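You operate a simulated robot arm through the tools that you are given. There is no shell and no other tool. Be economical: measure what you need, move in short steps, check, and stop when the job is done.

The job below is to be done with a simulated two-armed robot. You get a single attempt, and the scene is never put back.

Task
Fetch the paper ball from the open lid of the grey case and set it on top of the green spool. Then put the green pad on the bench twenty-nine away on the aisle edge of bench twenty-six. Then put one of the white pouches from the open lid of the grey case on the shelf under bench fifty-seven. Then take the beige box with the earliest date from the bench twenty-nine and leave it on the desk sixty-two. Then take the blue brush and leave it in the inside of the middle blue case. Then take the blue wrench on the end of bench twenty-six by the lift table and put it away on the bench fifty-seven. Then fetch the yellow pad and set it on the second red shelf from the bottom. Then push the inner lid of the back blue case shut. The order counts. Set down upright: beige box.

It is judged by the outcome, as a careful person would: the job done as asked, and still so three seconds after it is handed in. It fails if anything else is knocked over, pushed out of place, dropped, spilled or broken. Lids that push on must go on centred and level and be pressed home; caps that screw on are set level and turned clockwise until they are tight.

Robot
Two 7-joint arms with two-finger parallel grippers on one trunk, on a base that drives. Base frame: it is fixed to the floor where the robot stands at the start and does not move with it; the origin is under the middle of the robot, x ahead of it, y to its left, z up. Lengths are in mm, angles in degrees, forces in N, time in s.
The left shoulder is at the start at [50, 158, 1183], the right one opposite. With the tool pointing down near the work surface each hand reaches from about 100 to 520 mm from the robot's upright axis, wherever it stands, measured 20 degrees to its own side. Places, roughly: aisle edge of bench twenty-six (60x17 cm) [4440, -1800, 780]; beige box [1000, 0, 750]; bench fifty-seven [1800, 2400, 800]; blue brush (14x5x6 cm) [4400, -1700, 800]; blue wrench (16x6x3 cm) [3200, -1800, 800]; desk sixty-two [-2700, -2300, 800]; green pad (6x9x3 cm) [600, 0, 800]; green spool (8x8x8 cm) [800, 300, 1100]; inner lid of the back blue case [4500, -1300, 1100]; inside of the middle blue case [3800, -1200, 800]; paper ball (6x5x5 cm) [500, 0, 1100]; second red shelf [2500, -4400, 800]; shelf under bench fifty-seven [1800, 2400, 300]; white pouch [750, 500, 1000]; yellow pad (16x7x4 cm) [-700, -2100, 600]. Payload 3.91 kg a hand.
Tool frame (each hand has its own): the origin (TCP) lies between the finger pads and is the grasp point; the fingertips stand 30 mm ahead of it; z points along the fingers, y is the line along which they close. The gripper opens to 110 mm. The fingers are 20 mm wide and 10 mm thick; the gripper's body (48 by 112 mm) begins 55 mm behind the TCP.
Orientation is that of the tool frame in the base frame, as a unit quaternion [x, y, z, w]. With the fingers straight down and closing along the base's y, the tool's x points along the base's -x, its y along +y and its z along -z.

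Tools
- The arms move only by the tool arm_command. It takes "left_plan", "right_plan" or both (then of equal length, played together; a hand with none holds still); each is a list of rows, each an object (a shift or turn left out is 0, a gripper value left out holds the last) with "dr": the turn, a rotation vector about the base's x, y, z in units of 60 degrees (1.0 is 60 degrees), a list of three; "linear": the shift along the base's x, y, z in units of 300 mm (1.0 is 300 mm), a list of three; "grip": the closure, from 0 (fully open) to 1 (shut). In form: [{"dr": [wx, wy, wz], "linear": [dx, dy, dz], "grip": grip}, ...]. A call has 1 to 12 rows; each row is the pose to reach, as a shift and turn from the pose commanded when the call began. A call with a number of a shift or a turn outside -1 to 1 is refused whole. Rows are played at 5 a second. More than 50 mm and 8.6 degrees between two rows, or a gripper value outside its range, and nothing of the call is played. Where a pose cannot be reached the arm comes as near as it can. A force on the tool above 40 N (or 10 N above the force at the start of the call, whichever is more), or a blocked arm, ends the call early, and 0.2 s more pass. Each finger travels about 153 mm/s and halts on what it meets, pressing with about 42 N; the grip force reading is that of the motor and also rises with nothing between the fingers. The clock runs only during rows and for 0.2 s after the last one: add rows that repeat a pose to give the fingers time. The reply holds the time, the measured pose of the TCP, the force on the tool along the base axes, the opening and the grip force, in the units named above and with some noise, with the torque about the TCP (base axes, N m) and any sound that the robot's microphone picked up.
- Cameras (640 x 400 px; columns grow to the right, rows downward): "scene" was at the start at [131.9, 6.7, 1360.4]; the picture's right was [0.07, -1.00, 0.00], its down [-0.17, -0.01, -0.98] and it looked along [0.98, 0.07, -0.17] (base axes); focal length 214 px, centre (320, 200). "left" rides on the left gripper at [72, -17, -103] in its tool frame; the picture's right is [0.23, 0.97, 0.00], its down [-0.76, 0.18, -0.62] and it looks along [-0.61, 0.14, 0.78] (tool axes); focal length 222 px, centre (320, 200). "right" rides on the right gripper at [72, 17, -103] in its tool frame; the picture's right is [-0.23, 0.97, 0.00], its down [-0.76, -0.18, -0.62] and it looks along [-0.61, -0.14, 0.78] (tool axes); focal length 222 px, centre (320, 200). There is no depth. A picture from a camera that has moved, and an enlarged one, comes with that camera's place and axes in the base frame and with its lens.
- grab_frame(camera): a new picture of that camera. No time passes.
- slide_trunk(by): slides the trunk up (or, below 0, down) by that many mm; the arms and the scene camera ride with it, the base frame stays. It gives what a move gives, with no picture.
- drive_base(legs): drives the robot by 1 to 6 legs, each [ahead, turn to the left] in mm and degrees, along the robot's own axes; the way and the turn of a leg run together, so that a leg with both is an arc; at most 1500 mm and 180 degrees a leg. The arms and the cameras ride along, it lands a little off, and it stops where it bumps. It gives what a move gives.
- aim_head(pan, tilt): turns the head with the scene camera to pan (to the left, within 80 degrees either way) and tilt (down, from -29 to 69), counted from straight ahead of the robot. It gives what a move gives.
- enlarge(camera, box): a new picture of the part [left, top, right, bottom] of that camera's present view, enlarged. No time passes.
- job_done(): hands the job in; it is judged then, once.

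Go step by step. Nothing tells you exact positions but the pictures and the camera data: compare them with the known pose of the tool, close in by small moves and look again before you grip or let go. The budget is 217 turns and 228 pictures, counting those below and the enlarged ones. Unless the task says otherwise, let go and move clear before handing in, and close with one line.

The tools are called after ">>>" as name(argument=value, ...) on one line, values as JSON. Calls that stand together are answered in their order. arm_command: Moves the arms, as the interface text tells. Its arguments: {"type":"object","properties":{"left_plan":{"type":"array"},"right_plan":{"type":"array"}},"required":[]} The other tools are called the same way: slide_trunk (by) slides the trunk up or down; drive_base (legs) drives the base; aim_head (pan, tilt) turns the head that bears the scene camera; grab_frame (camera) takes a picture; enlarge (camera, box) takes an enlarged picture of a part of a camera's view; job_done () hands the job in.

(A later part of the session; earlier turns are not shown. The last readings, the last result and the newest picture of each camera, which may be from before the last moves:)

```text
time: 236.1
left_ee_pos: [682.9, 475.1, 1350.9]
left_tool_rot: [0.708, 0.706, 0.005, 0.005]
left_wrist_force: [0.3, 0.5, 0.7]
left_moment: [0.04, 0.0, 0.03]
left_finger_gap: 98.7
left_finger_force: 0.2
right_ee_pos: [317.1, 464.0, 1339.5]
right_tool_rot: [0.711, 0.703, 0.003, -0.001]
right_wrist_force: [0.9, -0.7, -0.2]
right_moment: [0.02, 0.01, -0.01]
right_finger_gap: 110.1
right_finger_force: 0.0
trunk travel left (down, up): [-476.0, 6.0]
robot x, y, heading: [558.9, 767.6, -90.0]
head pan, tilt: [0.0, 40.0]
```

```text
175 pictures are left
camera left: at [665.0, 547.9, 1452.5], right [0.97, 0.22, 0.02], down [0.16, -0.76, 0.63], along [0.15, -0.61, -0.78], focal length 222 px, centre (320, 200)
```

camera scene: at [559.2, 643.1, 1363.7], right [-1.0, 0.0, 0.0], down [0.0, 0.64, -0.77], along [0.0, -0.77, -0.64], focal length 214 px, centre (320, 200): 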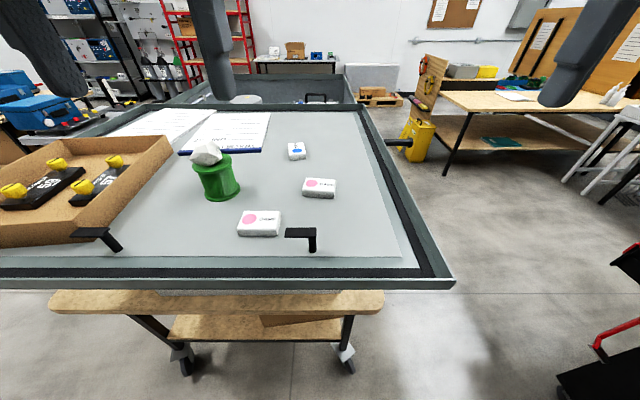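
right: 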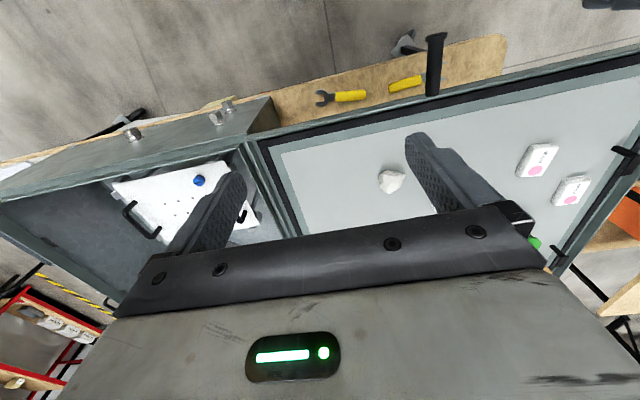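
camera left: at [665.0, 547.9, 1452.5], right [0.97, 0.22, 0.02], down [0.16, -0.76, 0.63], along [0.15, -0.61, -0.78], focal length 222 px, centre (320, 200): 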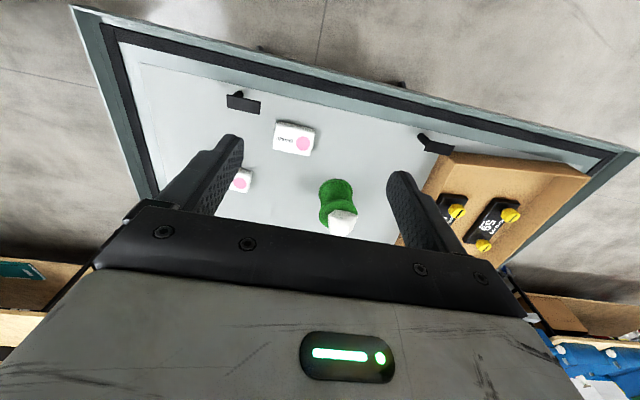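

The near pouch is at about [665, 386], roughly 76 mm wide across the hand. I'll take it with the hand tilted 38° so that it can later be set flat on the low shelf.

>>> arm_command(left_plan=[{"linear": [-0.01, -0.04, -0.09], "dr": [-0.12, 0, 0], "grip": 0}, {"linear": [-0.02, -0.09, -0.18], "dr": [-0.24, 0, 0]}, {"linear": [-0.03, -0.13, -0.27], "dr": [-0.36, 0, 0]}, {"linear": [-0.045, -0.18, -0.36], "dr": [-0.48, 0, 0]}, {"linear": [-0.06, -0.22, -0.45], "dr": [-0.6, 0, 0]}, {"linear": [-0.06, -0.25, -0.53], "dr": [-0.633, 0, 0]}, {"linear": [-0.06, -0.25, -0.53], "dr": [-0.633, 0, 0]}])

>>> grab_frame(camera="left")

>>> grab_frame(camera="scene")

```text
time: 237.7
left_ee_pos: [665.5, 400.5, 1191.3]
left_tool_rot: [0.669, 0.668, -0.225, 0.236]
left_wrist_force: [-0.3, 0.0, 0.4]
left_moment: [-0.01, -0.01, 0.05]
left_finger_gap: 110.0
left_finger_force: 0.0
right_ee_pos: [317.2, 464.3, 1340.6]
right_tool_rot: [0.711, 0.704, 0.002, -0.002]
right_wrist_force: [0.3, -0.1, -0.1]
right_moment: [-0.06, 0.01, -0.02]
right_finger_gap: 110.3
right_finger_force: 0.1
trunk travel left (down, up): [-476.0, 6.0]
robot x, y, heading: [559.7, 770.5, -89.9]
head pan, tilt: [0.0, 40.0]
```

```text
174 pictures are left
camera left: at [647.2, 521.4, 1226.7], right [0.97, 0.18, -0.12], down [0.16, -0.22, 0.96], along [0.15, -0.96, -0.24], focal length 222 px, centre (320, 200)
```

left: 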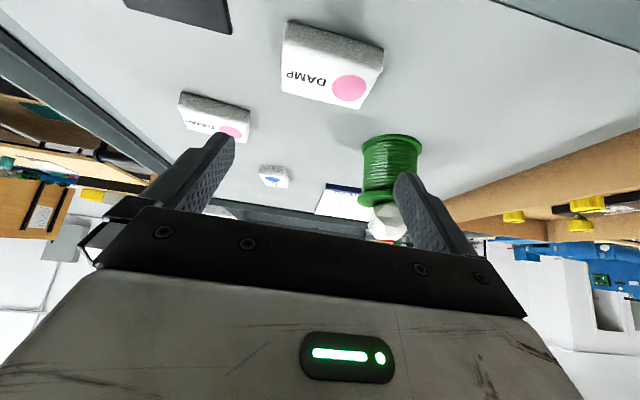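

```text
173 pictures are left
camera scene: at [559.2, 643.5, 1363.8], right [-1.0, 0.0, 0.0], down [0.0, 0.64, -0.77], along [0.0, -0.77, -0.64], focal length 214 px, centre (320, 200)
```

scene: 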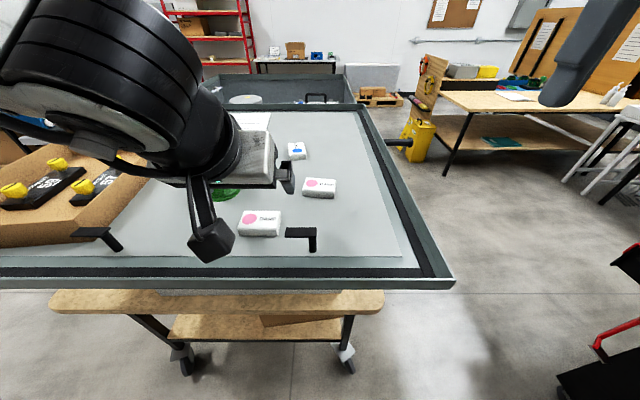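

The pouch is centred at about [665, 388]. I'll descend.

>>> arm_command(left_plan=[{"linear": [0, -0.02, -0.12]}, {"linear": [0, -0.04, -0.21]}, {"linear": [0, -0.04, -0.235]}, {"linear": [0, -0.04, -0.235]}])

>>> grab_frame(camera="left")

>>> enlarge(camera="scene", box=[180, 150, 360, 290])

```text
time: 238.7
left_ee_pos: [665.3, 388.1, 1120.8]
left_tool_rot: [0.668, 0.668, -0.226, 0.237]
left_wrist_force: [0.6, 1.0, 8.6]
left_moment: [-0.03, 0.5, -0.16]
left_finger_gap: 109.5
left_finger_force: 0.0
right_ee_pos: [319.2, 464.6, 1340.8]
right_tool_rot: [0.71, 0.704, 0.002, -0.002]
right_wrist_force: [-0.1, -0.5, -1.1]
right_moment: [-0.01, 0.03, -0.01]
right_finger_gap: 110.1
right_finger_force: 0.1
trunk travel left (down, up): [-476.0, 6.0]
robot x, y, heading: [558.1, 766.0, -89.8]
head pan, tilt: [0.0, 40.0]
```

```text
172 pictures are left
camera left: at [647.1, 509.7, 1157.3], right [0.97, 0.18, -0.13], down [0.16, -0.21, 0.96], along [0.15, -0.96, -0.24], focal length 222 px, centre (320, 200)
```

left: 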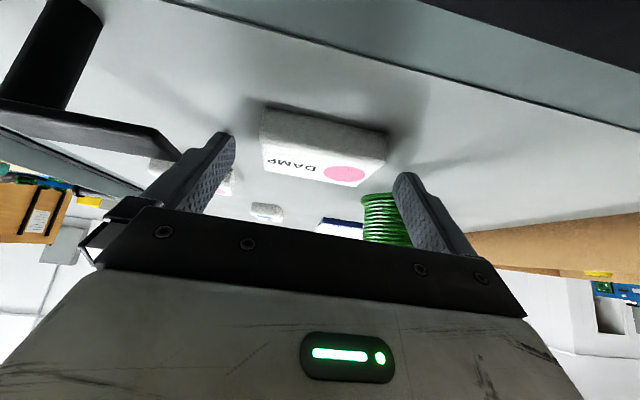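

```text
2.86 times, centred on (270, 220) of scene
camera zoom: at [559.4, 643.8, 1363.9], right [-1.0, 0.0, 0.0], down [0.0, 0.64, -0.77], along [0.0, -0.77, -0.64], focal length 613 px, centre (463, 143)
```

zoom: 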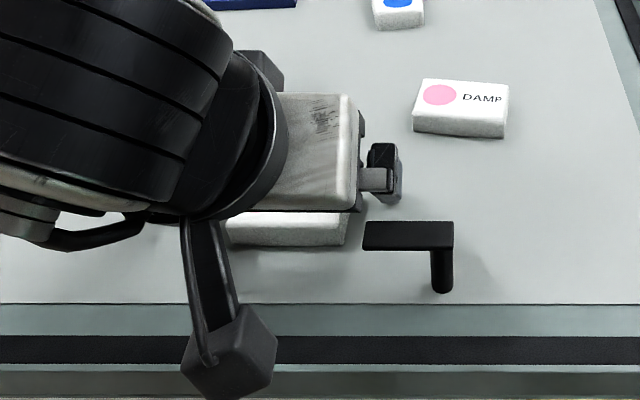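

The fingers touch the lid lightly, with the pouch between them. I'll raise 4 mm, grip and lift.

>>> arm_command(left_plan=[{"linear": [0, 0, 0.016], "grip": 0}, {"linear": [0, 0, 0.016], "grip": 0.5}, {"linear": [0, 0, 0.016], "grip": 1}, {"linear": [0, 0, 0.016], "grip": 1}, {"linear": [0, 0, 0.12], "grip": 1}, {"linear": [0, 0.05, 0.25], "grip": 1}, {"linear": [0, 0.1, 0.38], "grip": 1}])

>>> grab_frame(camera="left")

>>> grab_frame(camera="scene")

```text
time: 240.3
left_ee_pos: [665.8, 418.6, 1235.1]
left_tool_rot: [0.669, 0.668, -0.225, 0.236]
left_wrist_force: [-0.6, -0.2, -0.7]
left_moment: [0.0, 0.03, -0.02]
left_finger_gap: 64.6
left_finger_force: 41.8
right_ee_pos: [316.8, 464.6, 1341.6]
right_tool_rot: [0.71, 0.704, 0.002, -0.001]
right_wrist_force: [-0.6, 0.1, 0.5]
right_moment: [-0.02, 0.0, -0.02]
right_finger_gap: 110.0
right_finger_force: 0.1
trunk travel left (down, up): [-476.0, 6.0]
robot x, y, heading: [559.1, 768.0, -89.8]
head pan, tilt: [0.0, 40.0]
```

```text
170 pictures are left
camera left: at [647.4, 540.3, 1271.8], right [0.98, 0.18, -0.12], down [0.16, -0.22, 0.96], along [0.15, -0.96, -0.24], focal length 222 px, centre (320, 200)
```

left: 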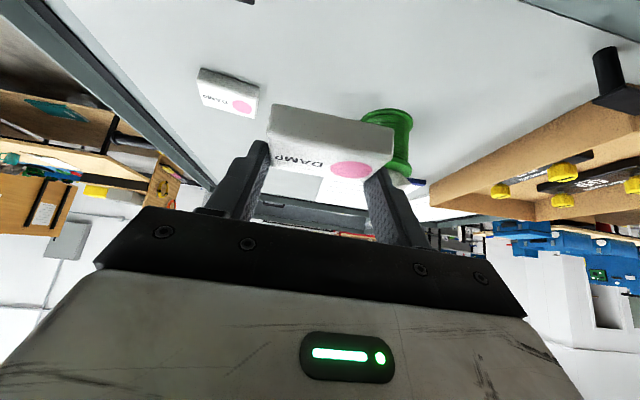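

```text
169 pictures are left
camera scene: at [559.2, 644.1, 1363.8], right [-1.0, 0.0, 0.0], down [0.0, 0.64, -0.77], along [0.0, -0.77, -0.64], focal length 214 px, centre (320, 200)
```

scene: 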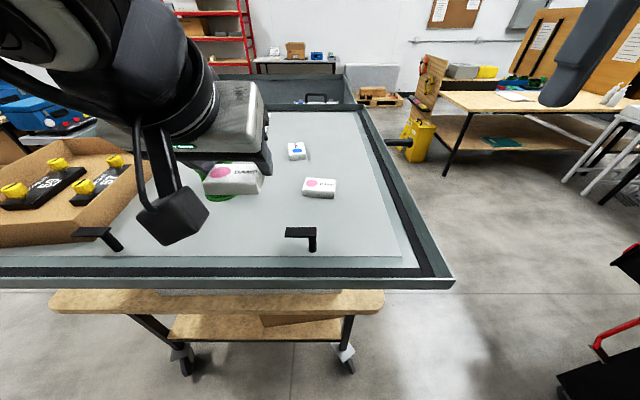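

The pouch is held. I'll drive over to bench fifty-seven's near end and look at its shelf.

>>> drive_base(legs=[[-200, 0], [0, 90], [1050, 0], [0, 90]])

>>> aim_head(pan=0, tilt=25)

>>> grab_frame(camera="scene")

```text
time: 254.5
left_ee_pos: [1505.2, 1325.6, 1234.9]
left_tool_rot: [0.669, -0.668, -0.236, -0.224]
left_wrist_force: [-0.4, -0.5, -0.5]
left_moment: [0.0, 0.01, 0.03]
left_finger_gap: 64.5
left_finger_force: 42.6
right_ee_pos: [1854.4, 1277.3, 1340.9]
right_tool_rot: [-0.703, 0.711, -0.002, -0.002]
right_wrist_force: [0.2, -0.3, 0.1]
right_moment: [0.0, 0.0, -0.02]
right_finger_gap: 110.4
right_finger_force: 0.2
trunk travel left (down, up): [-476.0, 6.0]
robot x, y, heading: [1611.9, 976.2, 89.9]
head pan, tilt: [0.0, 40.0]
```

```text
time: 255.3
left_ee_pos: [1506.0, 1325.3, 1234.9]
left_tool_rot: [-0.668, 0.67, 0.236, 0.224]
left_wrist_force: [0.0, -0.4, 0.1]
left_moment: [-0.01, -0.02, -0.03]
left_finger_gap: 64.6
left_finger_force: 42.1
right_ee_pos: [1853.6, 1277.5, 1341.6]
right_tool_rot: [-0.703, 0.711, -0.002, -0.002]
right_wrist_force: [-0.1, 0.1, 0.0]
right_moment: [0.01, 0.0, 0.0]
right_finger_gap: 109.9
right_finger_force: 0.0
trunk travel left (down, up): [-476.0, 6.0]
robot x, y, heading: [1610.0, 977.1, 89.9]
head pan, tilt: [0.0, 25.0]
```

```text
168 pictures are left
camera scene: at [1609.8, 1106.9, 1387.0], right [1.0, 0.0, 0.0], down [0.0, -0.42, -0.91], along [0.0, 0.91, -0.42], focal length 214 px, centre (320, 200)
```

scene: 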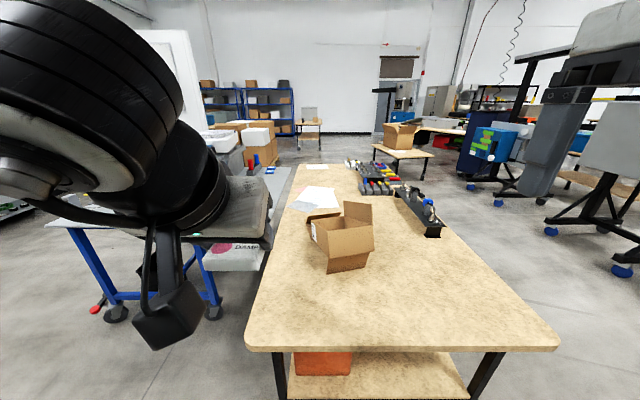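

I see bench fifty-seven end-on with its shelf below; the orange box is at the left and the right part is free. I'll shift right, lower the trunk and look under.

>>> drive_base(legs=[[-100, 0], [0, -90], [380, 0], [0, 90]])

>>> slide_trunk(by=-470)

>>> aim_head(pan=0, tilt=30)

>>> grab_frame(camera="scene")

>>> grab_frame(camera="right")

```text
time: 266.1
left_ee_pos: [1876.9, 1226.5, 1235.0]
left_tool_rot: [0.679, -0.658, -0.24, -0.22]
left_wrist_force: [0.6, 0.3, 0.0]
left_moment: [-0.02, 0.01, -0.01]
left_finger_gap: 64.5
left_finger_force: 41.8
right_ee_pos: [2226.0, 1190.6, 1341.5]
right_tool_rot: [0.715, -0.699, 0.002, 0.001]
right_wrist_force: [-0.3, 0.5, -0.7]
right_moment: [-0.04, 0.03, 0.0]
right_finger_gap: 109.9
right_finger_force: 0.0
trunk travel left (down, up): [-476.0, 6.0]
robot x, y, heading: [1994.6, 879.2, 91.9]
head pan, tilt: [0.0, 25.0]
```

```text
refused: -470 is not a number from -400 to 400
```

```text
time: 266.8
left_ee_pos: [1876.2, 1226.5, 1235.4]
left_tool_rot: [0.679, -0.658, -0.239, -0.22]
left_wrist_force: [0.9, 0.6, 0.0]
left_moment: [0.0, 0.01, 0.02]
left_finger_gap: 64.5
left_finger_force: 41.8
right_ee_pos: [2225.4, 1191.5, 1340.4]
right_tool_rot: [0.715, -0.699, 0.002, 0.002]
right_wrist_force: [-0.1, 0.1, 0.5]
right_moment: [0.0, -0.04, -0.01]
right_finger_gap: 109.9
right_finger_force: 0.1
trunk travel left (down, up): [-476.0, 6.0]
robot x, y, heading: [1991.9, 880.5, 92.0]
head pan, tilt: [0.0, 30.0]
```

```text
167 pictures are left
camera scene: at [1988.1, 1011.1, 1379.1], right [1.0, 0.03, 0.0], down [0.02, -0.5, -0.87], along [-0.03, 0.87, -0.5], focal length 214 px, centre (320, 200)
```

scene: 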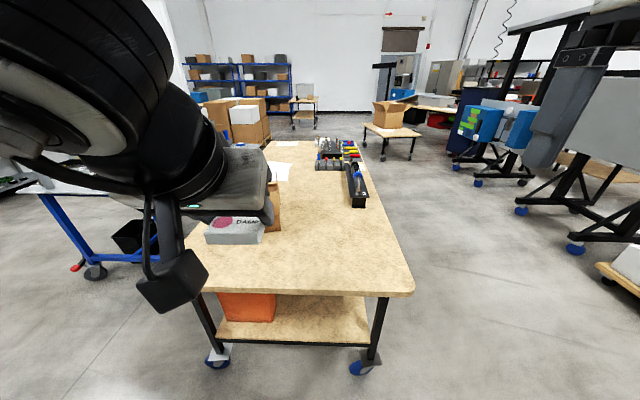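

```text
166 pictures are left
camera right: at [2212.1, 1119.4, 1444.5], right [-0.98, 0.2, 0.0], down [0.16, 0.77, 0.62], along [0.13, 0.61, -0.79], focal length 222 px, centre (320, 200)
```

right: 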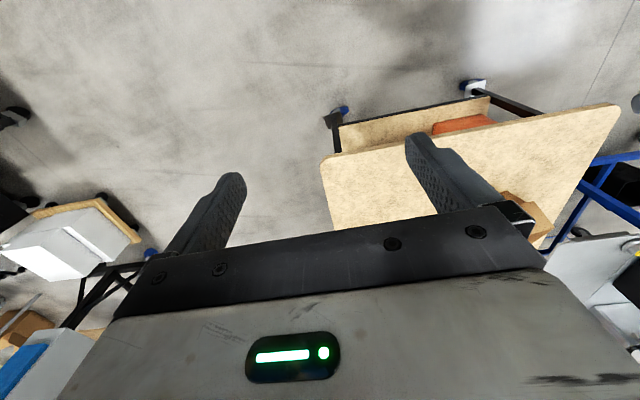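

The free part of the shelf is at x 1800–2180, with its front edge at about y 1550. I'll lower the trunk and hand here in free space before driving in.

>>> slide_trunk(by=-400)

>>> slide_trunk(by=-74)

>>> arm_command(left_plan=[{"linear": [0, 0, -0.16]}, {"linear": [0, 0, -0.32]}, {"linear": [0, 0, -0.48]}, {"linear": [0, 0, -0.64]}, {"linear": [0, 0, -0.8]}, {"linear": [0, 0, -0.96]}, {"linear": [0, 0, -0.96]}])

>>> aim_head(pan=0, tilt=35)

>>> grab_frame(camera="scene")

>>> grab_frame(camera="left")

```text
time: 270.6
left_ee_pos: [1876.3, 1226.9, 835.4]
left_tool_rot: [0.679, -0.658, -0.239, -0.22]
left_wrist_force: [0.4, -0.2, 0.0]
left_moment: [0.01, 0.0, 0.01]
left_finger_gap: 64.6
left_finger_force: 42.5
right_ee_pos: [2225.9, 1191.5, 939.4]
right_tool_rot: [0.715, -0.699, 0.002, 0.002]
right_wrist_force: [-0.5, 0.0, -0.4]
right_moment: [0.0, -0.03, 0.0]
right_finger_gap: 109.9
right_finger_force: 0.0
trunk travel left (down, up): [-76.0, 406.0]
robot x, y, heading: [1994.1, 879.2, 91.9]
head pan, tilt: [0.0, 30.0]
```

```text
time: 271.7
left_ee_pos: [1877.5, 1226.4, 762.5]
left_tool_rot: [0.679, -0.658, -0.239, -0.22]
left_wrist_force: [-0.4, -0.8, 0.1]
left_moment: [-0.01, 0.06, -0.01]
left_finger_gap: 64.4
left_finger_force: 42.0
right_ee_pos: [2226.5, 1190.6, 867.3]
right_tool_rot: [0.715, -0.699, 0.002, 0.002]
right_wrist_force: [0.1, 0.4, -0.4]
right_moment: [0.02, -0.01, 0.01]
right_finger_gap: 109.6
right_finger_force: 0.1
trunk travel left (down, up): [-2.0, 480.0]
robot x, y, heading: [1993.8, 881.4, 92.0]
head pan, tilt: [0.0, 30.0]
```

```text
time: 273.3
left_ee_pos: [1825.1, 1234.6, 518.4]
left_tool_rot: [0.679, -0.658, -0.239, -0.221]
left_wrist_force: [0.7, -1.2, -0.9]
left_moment: [0.0, -0.01, 0.03]
left_finger_gap: 64.8
left_finger_force: 41.6
left hand out of reach, approached as far as the arm can: row 4, 5, 6, 7
right_ee_pos: [2227.0, 1190.6, 865.7]
right_tool_rot: [0.715, -0.699, 0.002, 0.001]
right_wrist_force: [0.3, -0.4, -0.4]
right_moment: [-0.01, 0.0, 0.02]
right_finger_gap: 110.2
right_finger_force: 0.1
trunk travel left (down, up): [-2.0, 480.0]
robot x, y, heading: [1994.2, 883.4, 91.7]
head pan, tilt: [0.0, 30.0]
```

```text
time: 274.0
left_ee_pos: [1824.1, 1234.5, 518.2]
left_tool_rot: [0.68, -0.658, -0.239, -0.22]
left_wrist_force: [0.5, -0.2, 0.0]
left_moment: [0.02, -0.01, 0.02]
left_finger_gap: 64.5
left_finger_force: 41.9
right_ee_pos: [2226.0, 1191.4, 866.7]
right_tool_rot: [0.715, -0.699, 0.002, 0.002]
right_wrist_force: [-0.7, 0.8, -1.4]
right_moment: [0.01, 0.01, -0.02]
right_finger_gap: 109.9
right_finger_force: 0.1
trunk travel left (down, up): [-2.0, 480.0]
robot x, y, heading: [1992.4, 879.5, 91.7]
head pan, tilt: [0.0, 35.0]
```

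```text
165 pictures are left
camera scene: at [1988.1, 1008.8, 897.3], right [1.0, 0.03, 0.0], down [0.02, -0.57, -0.82], along [-0.03, 0.82, -0.57], focal length 214 px, centre (320, 200)
```

scene: 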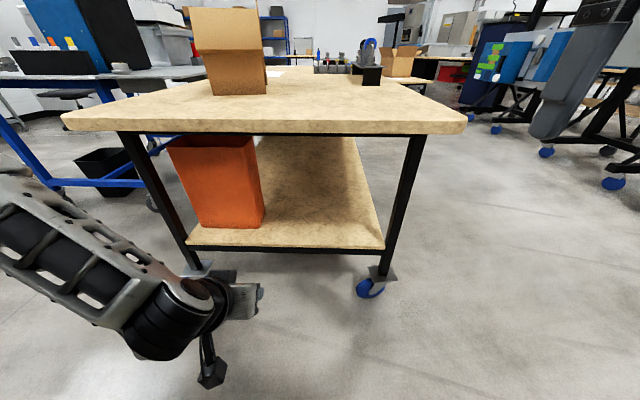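

```text
164 pictures are left
camera left: at [1846.9, 1115.2, 555.1], right [-0.97, -0.21, -0.12], down [-0.17, 0.21, 0.96], along [-0.18, 0.95, -0.24], focal length 222 px, centre (320, 200)
```

left: 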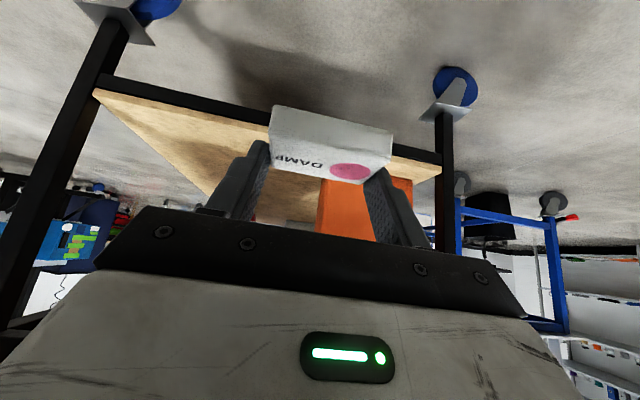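

The hand is near a joint limit here. It may reach lower if extended further forward, so I'll try that.

>>> arm_command(left_plan=[{"linear": [0.05, 0.13, 0]}, {"linear": [0.1, 0.26, -0.05]}, {"linear": [0.13, 0.36, -0.15]}, {"linear": [0.13, 0.4, -0.28]}, {"linear": [0.13, 0.42, -0.42]}, {"linear": [0.13, 0.42, -0.55]}, {"linear": [0.13, 0.42, -0.55]}])

>>> grab_frame(camera="scene")

```text
time: 275.6
left_ee_pos: [1778.7, 1328.6, 473.5]
left_tool_rot: [0.679, -0.658, -0.239, -0.22]
left_wrist_force: [-0.8, 0.0, -1.0]
left_moment: [-0.01, -0.01, 0.03]
left_finger_gap: 64.4
left_finger_force: 42.0
left hand out of reach, approached as far as the arm can: row 1, 2, 3, 4, 5, 6, 7
right_ee_pos: [2225.9, 1191.3, 866.8]
right_tool_rot: [0.715, -0.699, 0.002, 0.002]
right_wrist_force: [0.9, 0.2, 0.4]
right_moment: [0.01, 0.0, -0.01]
right_finger_gap: 109.9
right_finger_force: 0.0
trunk travel left (down, up): [-2.0, 480.0]
robot x, y, heading: [1991.9, 877.6, 91.7]
head pan, tilt: [0.0, 35.0]
```

```text
163 pictures are left
camera scene: at [1988.1, 1008.8, 897.3], right [1.0, 0.03, 0.0], down [0.02, -0.57, -0.82], along [-0.03, 0.82, -0.57], focal length 214 px, centre (320, 200)
```

scene: 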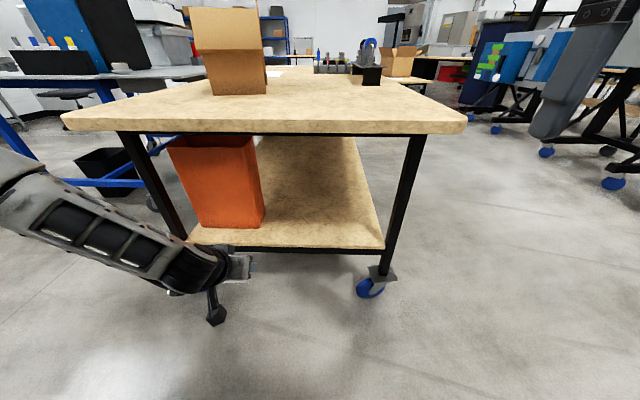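

The tilted wrist is limiting. I'll reduce the tilt to about 10° and try lowering at the hand's favoured bearing.

>>> arm_command(left_plan=[{"linear": [0.05, 0, 0.05], "dr": [-0.12, 0, 0]}, {"linear": [0.1, 0, 0.05], "dr": [-0.24, 0, 0]}, {"linear": [0.15, 0, 0.0], "dr": [-0.36, 0, 0]}, {"linear": [0.17, 0, -0.1], "dr": [-0.47, 0, 0]}, {"linear": [0.17, 0, -0.24], "dr": [-0.47, 0, 0]}, {"linear": [0.17, 0, -0.38], "dr": [-0.47, 0, 0]}, {"linear": [0.17, 0, -0.38], "dr": [-0.47, 0, 0]}])

>>> grab_frame(camera="scene")

```text
time: 277.2
left_ee_pos: [1767.5, 1289.2, 445.2]
left_tool_rot: [0.712, -0.696, -0.071, -0.048]
left_wrist_force: [0.4, 0.7, -0.9]
left_moment: [-0.02, -0.01, -0.01]
left_finger_gap: 64.8
left_finger_force: 41.8
left hand out of reach, approached as far as the arm can: row 3, 4, 5, 6, 7
right_ee_pos: [2225.7, 1190.6, 866.4]
right_tool_rot: [0.715, -0.699, 0.002, 0.001]
right_wrist_force: [1.0, 0.1, 0.4]
right_moment: [0.02, -0.02, 0.02]
right_finger_gap: 109.8
right_finger_force: 0.0
trunk travel left (down, up): [-2.0, 480.0]
robot x, y, heading: [1996.9, 879.6, 92.0]
head pan, tilt: [0.0, 35.0]
```

```text
162 pictures are left
camera scene: at [1988.1, 1008.8, 897.3], right [1.0, 0.03, 0.0], down [0.02, -0.57, -0.82], along [-0.03, 0.82, -0.57], focal length 214 px, centre (320, 200)
```

scene: 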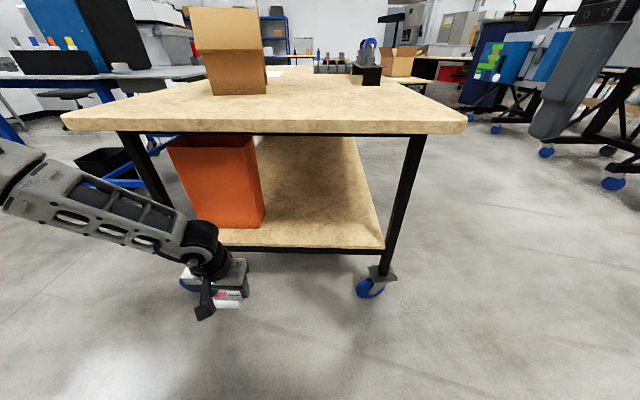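

The forward-stretched posture doesn't get low enough. I'll bring the hand back closer, point it straight down, and test how deep it gets there.

>>> arm_command(left_plan=[{"linear": [0, 0, 0.16]}, {"linear": [0.05, -0.05, 0.3], "dr": [-0.08, 0, 0]}, {"linear": [0.13, -0.15, 0.4], "dr": [-0.165, 0, 0]}, {"linear": [0.25, -0.25, 0.4], "dr": [-0.165, 0, 0]}, {"linear": [0.36, -0.36, 0.4], "dr": [-0.165, 0, 0]}, {"linear": [0.36, -0.36, 0.26], "dr": [-0.165, 0, 0]}, {"linear": [0.36, -0.36, 0.12], "dr": [-0.165, 0, 0]}, {"linear": [0.36, -0.36, -0.02], "dr": [-0.165, 0, 0]}, {"linear": [0.36, -0.36, -0.16], "dr": [-0.165, 0, 0]}, {"linear": [0.36, -0.36, -0.3], "dr": [-0.165, 0, 0]}, {"linear": [0.36, -0.36, -0.3], "dr": [-0.165, 0, 0]}])

>>> grab_frame(camera="scene")

```text
time: 279.6
left_ee_pos: [1797.0, 1176.4, 446.2]
left_tool_rot: [0.714, -0.7, -0.012, 0.012]
left_wrist_force: [4.1, 5.6, 7.5]
left_moment: [-1.32, 0.27, 0.38]
left_finger_gap: 64.2
left_finger_force: 41.8
left hand out of reach, approached as far as the arm can: row 6, 7, 8, 9, 10, 11
right_ee_pos: [2227.1, 1191.2, 867.6]
right_tool_rot: [0.715, -0.699, 0.0, 0.003]
right_wrist_force: [-0.4, -0.7, -0.6]
right_moment: [-0.01, 0.0, 0.0]
right_finger_gap: 110.2
right_finger_force: 0.0
trunk travel left (down, up): [-2.0, 480.0]
robot x, y, heading: [1991.0, 880.0, 91.8]
head pan, tilt: [0.0, 35.0]
```

```text
161 pictures are left
camera scene: at [1988.3, 1008.7, 897.4], right [1.0, 0.03, 0.0], down [0.02, -0.57, -0.82], along [-0.03, 0.82, -0.57], focal length 214 px, centre (320, 200)
```

scene: 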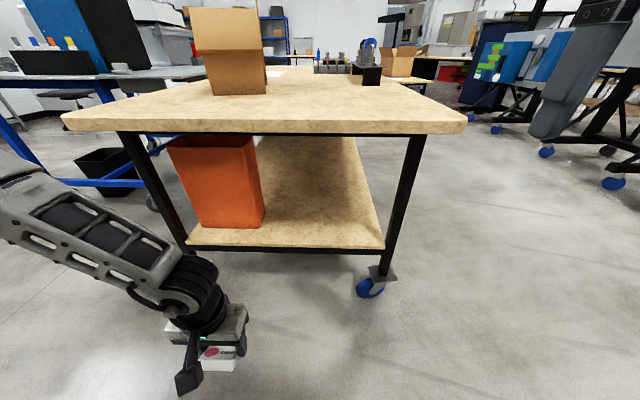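

There's a light contact, probably with my own base, so I'll ease forward. Moving left seems to allow lower positions, so I'll test further out to the side.

>>> arm_command(left_plan=[{"linear": [0, 0.1, 0.12]}, {"linear": [-0.14, 0.2, 0.12]}, {"linear": [-0.28, 0.25, 0.1]}, {"linear": [-0.42, 0.25, 0.05]}, {"linear": [-0.56, 0.25, 0.0]}, {"linear": [-0.66, 0.25, -0.1]}, {"linear": [-0.66, 0.25, -0.25]}, {"linear": [-0.66, 0.25, -0.36]}, {"linear": [-0.66, 0.25, -0.36]}])

>>> aim_head(pan=50, tilt=35)

>>> grab_frame(camera="scene")

```text
refused: row 2 steps farther than a row can; nothing moved
```

```text
time: 280.8
left_ee_pos: [1798.5, 1174.8, 446.4]
left_tool_rot: [0.713, -0.7, -0.011, 0.013]
left_wrist_force: [2.5, 12.9, 9.8]
left_moment: [-2.53, 0.02, 0.48]
left_finger_gap: 64.5
left_finger_force: 41.6
right_ee_pos: [2226.3, 1191.3, 866.6]
right_tool_rot: [0.715, -0.7, 0.0, 0.003]
right_wrist_force: [0.1, -0.9, -0.8]
right_moment: [0.0, -0.01, -0.01]
right_finger_gap: 110.0
right_finger_force: 0.1
trunk travel left (down, up): [-2.0, 480.0]
robot x, y, heading: [1990.7, 880.7, 91.7]
head pan, tilt: [50.0, 35.0]
```

```text
160 pictures are left
camera scene: at [1922.0, 975.3, 897.3], right [0.62, 0.79, 0.0], down [0.45, -0.35, -0.82], along [-0.64, 0.51, -0.57], focal length 214 px, centre (320, 200)
```

scene: 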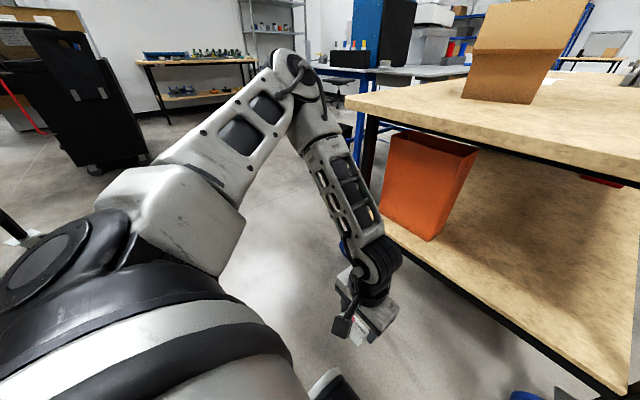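

The elbow is out to the side above shoulder height, so the hand gets lowest when it is below the elbow. I'll move the hand further left and test the depth.

>>> arm_command(left_plan=[{"linear": [0, 0.1, 0.1]}, {"linear": [-0.1, 0.2, 0.1]}, {"linear": [-0.24, 0.25, 0.1]}, {"linear": [-0.38, 0.25, 0.08]}, {"linear": [-0.52, 0.25, 0.05]}, {"linear": [-0.66, 0.25, 0.0]}, {"linear": [-0.7, 0.25, -0.12]}, {"linear": [-0.7, 0.25, -0.25]}, {"linear": [-0.7, 0.25, -0.36]}, {"linear": [-0.7, 0.25, -0.36]}])

>>> grab_frame(camera="scene")

```text
time: 283.0
left_ee_pos: [1587.8, 1250.9, 381.8]
left_tool_rot: [0.714, -0.7, -0.012, 0.014]
left_wrist_force: [1.0, 1.0, -0.3]
left_moment: [0.0, -0.01, -0.03]
left_finger_gap: 64.6
left_finger_force: 42.0
left hand out of reach, approached as far as the arm can: row 8, 9, 10
right_ee_pos: [2226.1, 1191.2, 867.4]
right_tool_rot: [0.715, -0.699, 0.002, 0.001]
right_wrist_force: [-0.6, 0.5, 0.5]
right_moment: [0.01, -0.02, 0.01]
right_finger_gap: 110.1
right_finger_force: 0.0
trunk travel left (down, up): [-2.0, 480.0]
robot x, y, heading: [1995.1, 879.9, 92.0]
head pan, tilt: [50.0, 35.0]
```

```text
159 pictures are left
camera scene: at [1921.7, 975.1, 897.3], right [0.62, 0.79, 0.0], down [0.45, -0.35, -0.82], along [-0.64, 0.51, -0.57], focal length 214 px, centre (320, 200)
```

scene: 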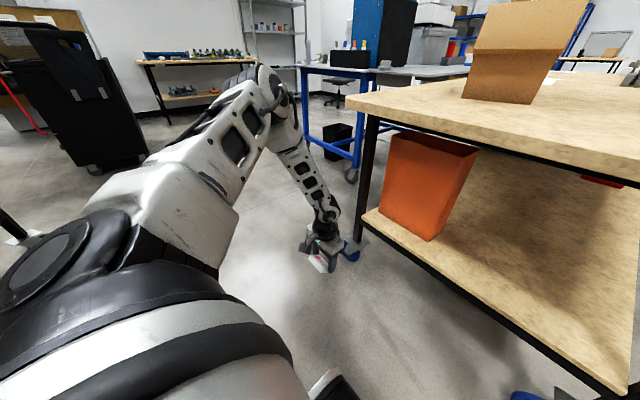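

The limit may be due to the wrist's yaw. As a test I'll raise a little, yaw the tool 45° and see whether it goes lower.

>>> arm_command(left_plan=[{"linear": [0.1, 0, 0.12], "dr": [0, 0, 0.13]}, {"linear": [0.2, 0, 0.2], "dr": [0, 0, 0.26]}, {"linear": [0.3, 0, 0.2], "dr": [0, 0, 0.39]}, {"linear": [0.4, 0, 0.2], "dr": [0, 0, 0.52]}, {"linear": [0.5, 0, 0.2], "dr": [0, 0, 0.65]}, {"linear": [0.5, 0, 0.2], "dr": [0, 0, 0.75]}, {"linear": [0.5, 0, 0.06], "dr": [0, 0, 0.75]}, {"linear": [0.5, 0, -0.05], "dr": [0, 0, 0.75]}, {"linear": [0.5, 0, -0.12], "dr": [0, 0, 0.75]}, {"linear": [0.5, 0, -0.12], "dr": [0, 0, 0.75]}])

>>> arm_command(left_plan=[{"linear": [0, 0, 0.1], "dr": [0, 0, -0.13]}, {"linear": [0, 0, 0.2], "dr": [0, 0, -0.26]}, {"linear": [0, 0, 0.2], "dr": [0, 0, -0.39]}, {"linear": [0, 0, 0.2], "dr": [0, 0, -0.52]}, {"linear": [0, 0, 0.2], "dr": [0, 0, -0.65]}, {"linear": [0, 0, 0.2], "dr": [0, 0, -0.78]}, {"linear": [0, 0, 0.2], "dr": [0, 0, -0.91]}, {"linear": [0, 0, 0.2], "dr": [0, 0, -1.0]}])

>>> arm_command(left_plan=[{"linear": [0, 0, 0], "dr": [0, 0, -0.13]}, {"linear": [0, 0, 0], "dr": [0, 0, -0.26]}, {"linear": [0, 0, 0], "dr": [0, 0, -0.39]}, {"linear": [0, 0, 0], "dr": [0, 0, -0.5]}, {"linear": [0, 0, -0.15], "dr": [0, 0, -0.5]}, {"linear": [0, 0, -0.3], "dr": [0, 0, -0.5]}, {"linear": [0, 0, -0.3], "dr": [0, 0, -0.5]}])

```text
time: 285.2
left_ee_pos: [1715.0, 1236.3, 403.0]
left_tool_rot: [0.927, -0.374, -0.005, 0.016]
left_wrist_force: [0.3, 0.1, -0.3]
left_moment: [0.0, -0.03, 0.0]
left_finger_gap: 64.6
left_finger_force: 41.8
left hand out of reach, approached as far as the arm can: row 7, 8, 9, 10
right_ee_pos: [2226.8, 1191.4, 867.0]
right_tool_rot: [0.715, -0.699, 0.002, 0.001]
right_wrist_force: [-0.4, 1.4, -0.1]
right_moment: [0.01, 0.01, 0.03]
right_finger_gap: 110.0
right_finger_force: 0.0
trunk travel left (down, up): [-2.0, 480.0]
robot x, y, heading: [1994.5, 881.9, 92.0]
head pan, tilt: [50.0, 35.0]
```

```text
time: 287.0
left_ee_pos: [1716.7, 1235.1, 463.0]
left_tool_rot: [-0.616, 0.787, 0.014, -0.012]
left_wrist_force: [0.4, 0.2, 0.1]
left_moment: [0.01, -0.02, -0.02]
left_finger_gap: 64.6
left_finger_force: 42.4
right_ee_pos: [2226.8, 1190.7, 866.6]
right_tool_rot: [0.715, -0.699, 0.002, 0.002]
right_wrist_force: [0.6, -0.4, 0.4]
right_moment: [-0.02, 0.01, -0.02]
right_finger_gap: 109.9
right_finger_force: 0.1
trunk travel left (down, up): [-2.0, 480.0]
robot x, y, heading: [1989.1, 878.9, 92.1]
head pan, tilt: [50.0, 35.0]
```

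```text
time: 288.6
left_ee_pos: [1707.1, 1229.1, 394.9]
left_tool_rot: [-0.391, 0.92, 0.015, -0.009]
left_wrist_force: [0.3, -0.3, 0.1]
left_moment: [-0.01, 0.03, 0.0]
left_finger_gap: 64.6
left_finger_force: 42.1
left hand out of reach, approached as far as the arm can: row 6, 7
right_ee_pos: [2226.0, 1192.1, 866.9]
right_tool_rot: [0.715, -0.699, 0.002, 0.002]
right_wrist_force: [0.3, 0.3, -0.5]
right_moment: [0.01, -0.01, 0.01]
right_finger_gap: 110.3
right_finger_force: 0.2
trunk travel left (down, up): [-2.0, 480.0]
robot x, y, heading: [1996.2, 877.9, 91.8]
head pan, tilt: [50.0, 35.0]
```

The low region seems to need the arm reaching farther forward, because the forearm is too long for close-in low poses. I'll restore the yaw, tilt forward and extend low toward the shelf edge to test.

>>> arm_command(left_plan=[{"linear": [0.0, 0.05, 0.15], "dr": [0, 0, 0.12]}, {"linear": [0, 0.15, 0.25], "dr": [0, 0, 0.24]}, {"linear": [0, 0.27, 0.3], "dr": [0, 0, 0.36]}, {"linear": [0, 0.4, 0.3], "dr": [0, 0, 0.48]}, {"linear": [0, 0.53, 0.3], "dr": [0, 0, 0.6]}, {"linear": [0, 0.6, 0.25], "dr": [0, 0, 0.72]}, {"linear": [0, 0.6, 0.25], "dr": [0, 0, 0.72]}])

>>> arm_command(left_plan=[{"linear": [0.02, 0, 0], "dr": [0.11, 0, 0]}, {"linear": [0.05, 0, 0], "dr": [0.22, 0, 0]}, {"linear": [0.08, 0, 0], "dr": [0.33, 0, 0]}, {"linear": [0.1, 0, 0], "dr": [0.44, 0, 0]}, {"linear": [0.13, 0.05, 0], "dr": [0.55, 0, 0]}, {"linear": [0.16, 0.1, -0.1], "dr": [0.633, 0, 0]}, {"linear": [0.18, 0.15, -0.2], "dr": [0.633, 0, 0]}, {"linear": [0.18, 0.15, -0.3], "dr": [0.633, 0, 0]}, {"linear": [0.18, 0.15, -0.3], "dr": [0.633, 0, 0]}])

>>> grab_frame(camera="scene")

```text
time: 290.2
left_ee_pos: [1692.4, 1378.4, 495.3]
left_tool_rot: [-0.703, 0.711, 0.01, -0.014]
left_wrist_force: [-0.3, 0.1, -0.8]
left_moment: [-0.03, -0.03, -0.02]
left_finger_gap: 64.6
left_finger_force: 41.8
left hand out of reach, approached as far as the arm can: row 5, 6, 7
right_ee_pos: [2226.0, 1190.7, 867.6]
right_tool_rot: [0.714, -0.7, 0.001, 0.002]
right_wrist_force: [0.1, -0.5, 0.1]
right_moment: [0.0, -0.01, -0.02]
right_finger_gap: 109.9
right_finger_force: 0.1
trunk travel left (down, up): [-2.0, 480.0]
robot x, y, heading: [1996.2, 880.1, 91.9]
head pan, tilt: [50.0, 35.0]
```

```text
time: 292.2
left_ee_pos: [1719.9, 1395.4, 462.4]
left_tool_rot: [-0.669, 0.669, 0.242, 0.216]
left_wrist_force: [-1.0, -0.5, 0.3]
left_moment: [0.03, 0.02, 0.02]
left_finger_gap: 64.5
left_finger_force: 41.7
left hand out of reach, approached as far as the arm can: row 6, 7, 8, 9
right_ee_pos: [2226.3, 1191.7, 866.5]
right_tool_rot: [0.715, -0.699, 0.002, 0.002]
right_wrist_force: [-0.2, 0.5, -0.2]
right_moment: [-0.03, 0.02, 0.0]
right_finger_gap: 110.1
right_finger_force: 0.0
trunk travel left (down, up): [-2.0, 480.0]
robot x, y, heading: [1992.1, 878.8, 91.7]
head pan, tilt: [50.0, 35.0]
```

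```text
158 pictures are left
camera scene: at [1921.7, 975.1, 897.3], right [0.62, 0.79, 0.0], down [0.45, -0.35, -0.82], along [-0.64, 0.51, -0.57], focal length 214 px, centre (320, 200)
```

scene: 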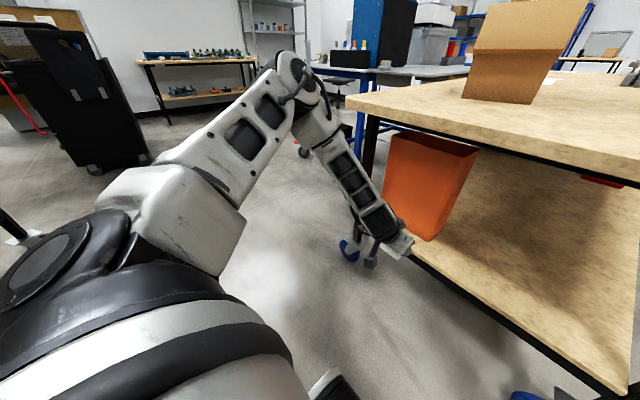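

The wrist can only be about 190 mm below the shoulder at this bearing. I'll test the hand farther out to the left with more tilt, where the forearm hangs vertically.

>>> arm_command(left_plan=[{"linear": [-0.12, -0.08, 0.05], "dr": [0, 0, 0]}, {"linear": [-0.25, -0.16, 0.08], "dr": [0.06, 0, 0]}, {"linear": [-0.4, -0.2, 0.08], "dr": [0.13, 0, 0]}, {"linear": [-0.55, -0.2, 0.08], "dr": [0.2, 0, 0]}, {"linear": [-0.7, -0.2, 0.05], "dr": [0.28, 0, 0]}, {"linear": [-0.8, -0.2, 0.0], "dr": [0.37, 0, 0]}, {"linear": [-0.82, -0.2, -0.12], "dr": [0.37, 0, 0]}, {"linear": [-0.82, -0.2, -0.24], "dr": [0.37, 0, 0]}, {"linear": [-0.82, -0.2, -0.36], "dr": [0.37, 0, 0]}, {"linear": [-0.82, -0.2, -0.36], "dr": [0.37, 0, 0]}])

>>> grab_frame(camera="scene")

```text
time: 294.4
left_ee_pos: [1476.7, 1337.5, 353.8]
left_tool_rot: [0.615, -0.61, -0.367, -0.34]
left_wrist_force: [-1.2, 0.0, -0.6]
left_moment: [0.04, 0.0, 0.01]
left_finger_gap: 65.0
left_finger_force: 42.3
left hand out of reach, approached as far as the arm can: row 5
right_ee_pos: [2225.9, 1191.1, 866.8]
right_tool_rot: [0.715, -0.699, 0.002, 0.002]
right_wrist_force: [0.7, 0.2, -0.1]
right_moment: [-0.01, 0.02, 0.02]
right_finger_gap: 109.9
right_finger_force: 0.1
trunk travel left (down, up): [-2.0, 480.0]
robot x, y, heading: [1992.8, 878.4, 91.7]
head pan, tilt: [50.0, 35.0]
```

```text
157 pictures are left
camera scene: at [1921.7, 975.1, 897.3], right [0.62, 0.79, 0.0], down [0.45, -0.35, -0.82], along [-0.64, 0.51, -0.57], focal length 214 px, centre (320, 200)
```

scene: 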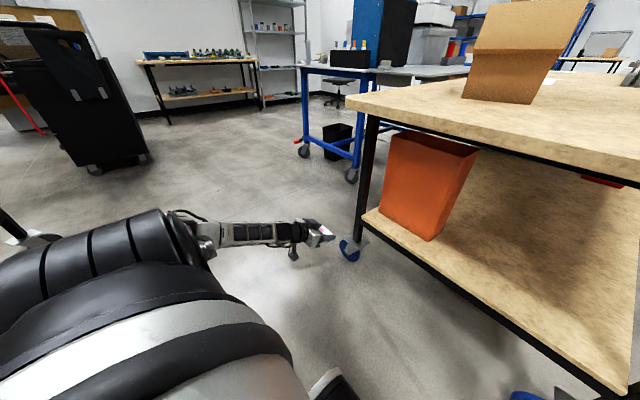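

That put the arm into an elbow-low posture, and it now reaches z 354. I'll move the hand back inward while low and level the pouch (tilt 38°).

>>> arm_command(left_plan=[{"linear": [0.1, 0.05, 0.1], "dr": [-0.07, 0, 0]}, {"linear": [0.23, 0.1, 0.14], "dr": [-0.14, 0, 0]}, {"linear": [0.36, 0.13, 0.14], "dr": [-0.2, 0, 0]}, {"linear": [0.5, 0.16, 0.14], "dr": [-0.27, 0, 0]}, {"linear": [0.64, 0.18, 0.14], "dr": [-0.34, 0, 0]}, {"linear": [0.77, 0.2, 0.14], "dr": [-0.4, 0, 0]}, {"linear": [0.9, 0.2, 0.14], "dr": [-0.4, 0, 0]}, {"linear": [0.9, 0.2, 0.14], "dr": [-0.4, 0, 0]}])

>>> grab_frame(camera="scene")

```text
time: 296.2
left_ee_pos: [1747.1, 1395.4, 397.6]
left_tool_rot: [0.673, -0.672, -0.232, -0.205]
left_wrist_force: [0.4, 0.4, 0.2]
left_moment: [0.0, 0.01, -0.01]
left_finger_gap: 64.3
left_finger_force: 41.7
right_ee_pos: [2227.3, 1192.2, 866.7]
right_tool_rot: [0.715, -0.699, 0.001, 0.002]
right_wrist_force: [-0.1, 0.0, 0.7]
right_moment: [0.0, 0.0, 0.01]
right_finger_gap: 110.0
right_finger_force: 0.1
trunk travel left (down, up): [-2.0, 480.0]
robot x, y, heading: [1994.6, 879.4, 91.9]
head pan, tilt: [50.0, 35.0]
```

```text
156 pictures are left
camera scene: at [1921.7, 975.1, 897.3], right [0.62, 0.79, 0.0], down [0.45, -0.35, -0.82], along [-0.64, 0.51, -0.57], focal length 214 px, centre (320, 200)
```

scene: 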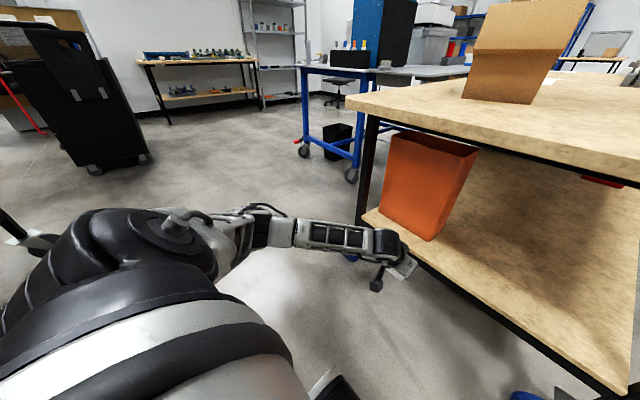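

The arm is low and the pouch is level at z 398, above the shelf at about 338. I'll turn 15° right and drive the hand in over the free part of the shelf.

>>> drive_base(legs=[[0, -15], [90, 0]])

>>> aim_head(pan=15, tilt=40)

>>> grab_frame(camera="scene")

>>> grab_frame(camera="left")

```text
time: 298.2
left_ee_pos: [1907.9, 1528.8, 397.3]
left_tool_rot: [-0.578, 0.755, 0.202, 0.235]
left_wrist_force: [-0.4, 0.4, 0.4]
left_moment: [0.0, -0.02, 0.01]
left_finger_gap: 64.5
left_finger_force: 41.4
right_ee_pos: [2319.9, 1207.5, 867.1]
right_tool_rot: [-0.618, 0.786, -0.002, -0.001]
right_wrist_force: [0.1, 0.2, -1.0]
right_moment: [0.01, 0.02, 0.0]
right_finger_gap: 109.9
right_finger_force: 0.0
trunk travel left (down, up): [-2.0, 480.0]
robot x, y, heading: [2016.5, 969.7, 76.9]
head pan, tilt: [50.0, 35.0]
```

```text
time: 299.2
left_ee_pos: [1908.2, 1529.0, 397.3]
left_tool_rot: [-0.579, 0.754, 0.203, 0.234]
left_wrist_force: [0.7, -0.7, -1.0]
left_moment: [0.0, 0.01, -0.04]
left_finger_gap: 64.5
left_finger_force: 42.1
right_ee_pos: [2317.3, 1206.4, 865.8]
right_tool_rot: [-0.617, 0.787, -0.003, -0.002]
right_wrist_force: [-0.4, 0.2, -0.4]
right_moment: [0.01, 0.05, -0.01]
right_finger_gap: 109.9
right_finger_force: 0.1
trunk travel left (down, up): [-2.0, 480.0]
robot x, y, heading: [2014.7, 967.5, 76.8]
head pan, tilt: [15.0, 40.0]
```

```text
155 pictures are left
camera scene: at [2018.6, 1091.3, 889.7], right [1.0, 0.03, 0.0], down [0.02, -0.64, -0.77], along [-0.03, 0.77, -0.64], focal length 214 px, centre (320, 200)
```

scene: 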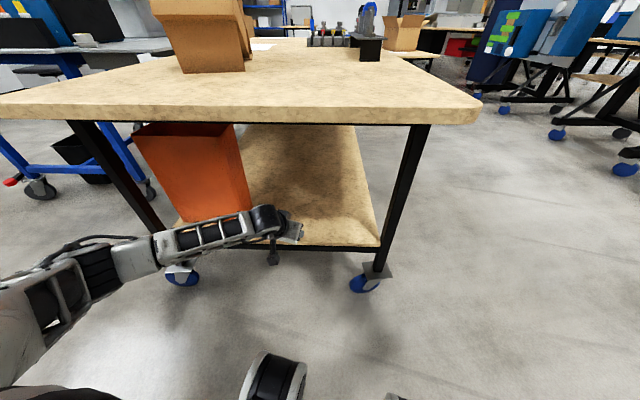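

```text
154 pictures are left
camera left: at [1896.7, 1409.6, 437.4], right [-0.99, 0.06, -0.1], down [-0.08, 0.28, 0.96], along [0.09, 0.96, -0.27], focal length 222 px, centre (320, 200)
```

left: 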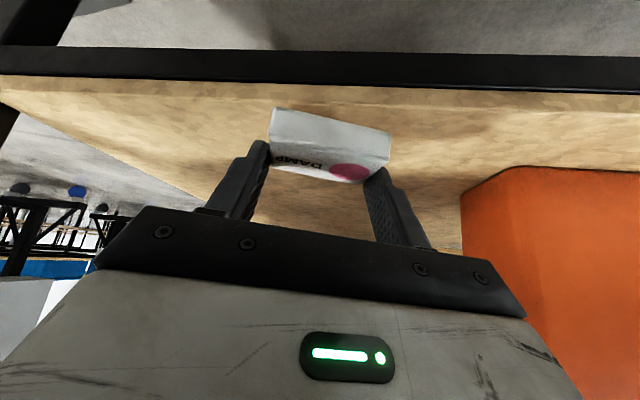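

The shelf edge is at about y 1530, and hand and forearm are clear of the orange box. I'll drive in 75 mm more and lower.

>>> drive_base(legs=[[75, 0]])

>>> arm_command(left_plan=[{"linear": [0, 0, -0.05]}, {"linear": [0, 0, -0.08]}, {"linear": [0, 0, -0.08]}])

>>> grab_frame(camera="left")

>>> enlarge(camera="scene", box=[220, 140, 380, 260])

```text
time: 300.2
left_ee_pos: [1925.8, 1602.7, 397.3]
left_tool_rot: [-0.579, 0.754, 0.203, 0.234]
left_wrist_force: [-0.6, -0.1, -0.4]
left_moment: [0.0, 0.0, 0.01]
left_finger_gap: 64.6
left_finger_force: 42.5
right_ee_pos: [2335.0, 1280.3, 866.4]
right_tool_rot: [-0.618, 0.786, -0.001, -0.001]
right_wrist_force: [-0.4, -0.2, -0.3]
right_moment: [0.0, 0.01, 0.0]
right_finger_gap: 109.7
right_finger_force: 0.0
trunk travel left (down, up): [-2.0, 480.0]
robot x, y, heading: [2030.5, 1040.6, 76.8]
head pan, tilt: [15.0, 40.0]
```

```text
time: 301.0
left_ee_pos: [1926.4, 1602.1, 372.7]
left_tool_rot: [-0.579, 0.754, 0.203, 0.235]
left_wrist_force: [0.2, 0.8, -0.3]
left_moment: [-0.01, 0.0, 0.03]
left_finger_gap: 64.6
left_finger_force: 42.0
right_ee_pos: [2336.7, 1280.2, 867.2]
right_tool_rot: [-0.619, 0.786, -0.001, -0.003]
right_wrist_force: [0.7, -0.2, 0.8]
right_moment: [0.03, 0.02, -0.03]
right_finger_gap: 110.0
right_finger_force: 0.1
trunk travel left (down, up): [-2.0, 480.0]
robot x, y, heading: [2030.6, 1039.0, 76.9]
head pan, tilt: [15.0, 40.0]
```

```text
153 pictures are left
camera left: at [1913.5, 1482.7, 413.0], right [-0.99, 0.06, -0.1], down [-0.08, 0.28, 0.96], along [0.09, 0.96, -0.27], focal length 222 px, centre (320, 200)
```

left: 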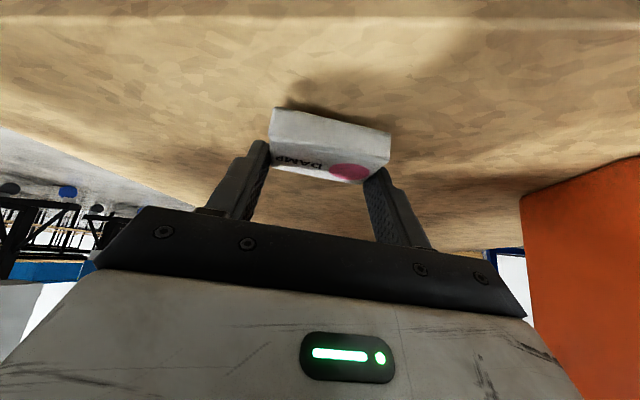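

```text
3.33 times, centred on (300, 200) of scene
camera zoom: at [2035.6, 1164.1, 889.7], right [1.0, 0.03, 0.0], down [0.02, -0.64, -0.77], along [-0.03, 0.77, -0.64], focal length 715 px, centre (387, 200)
```

zoom: 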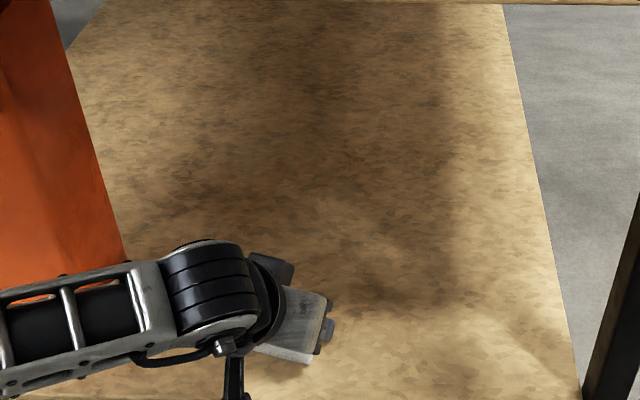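

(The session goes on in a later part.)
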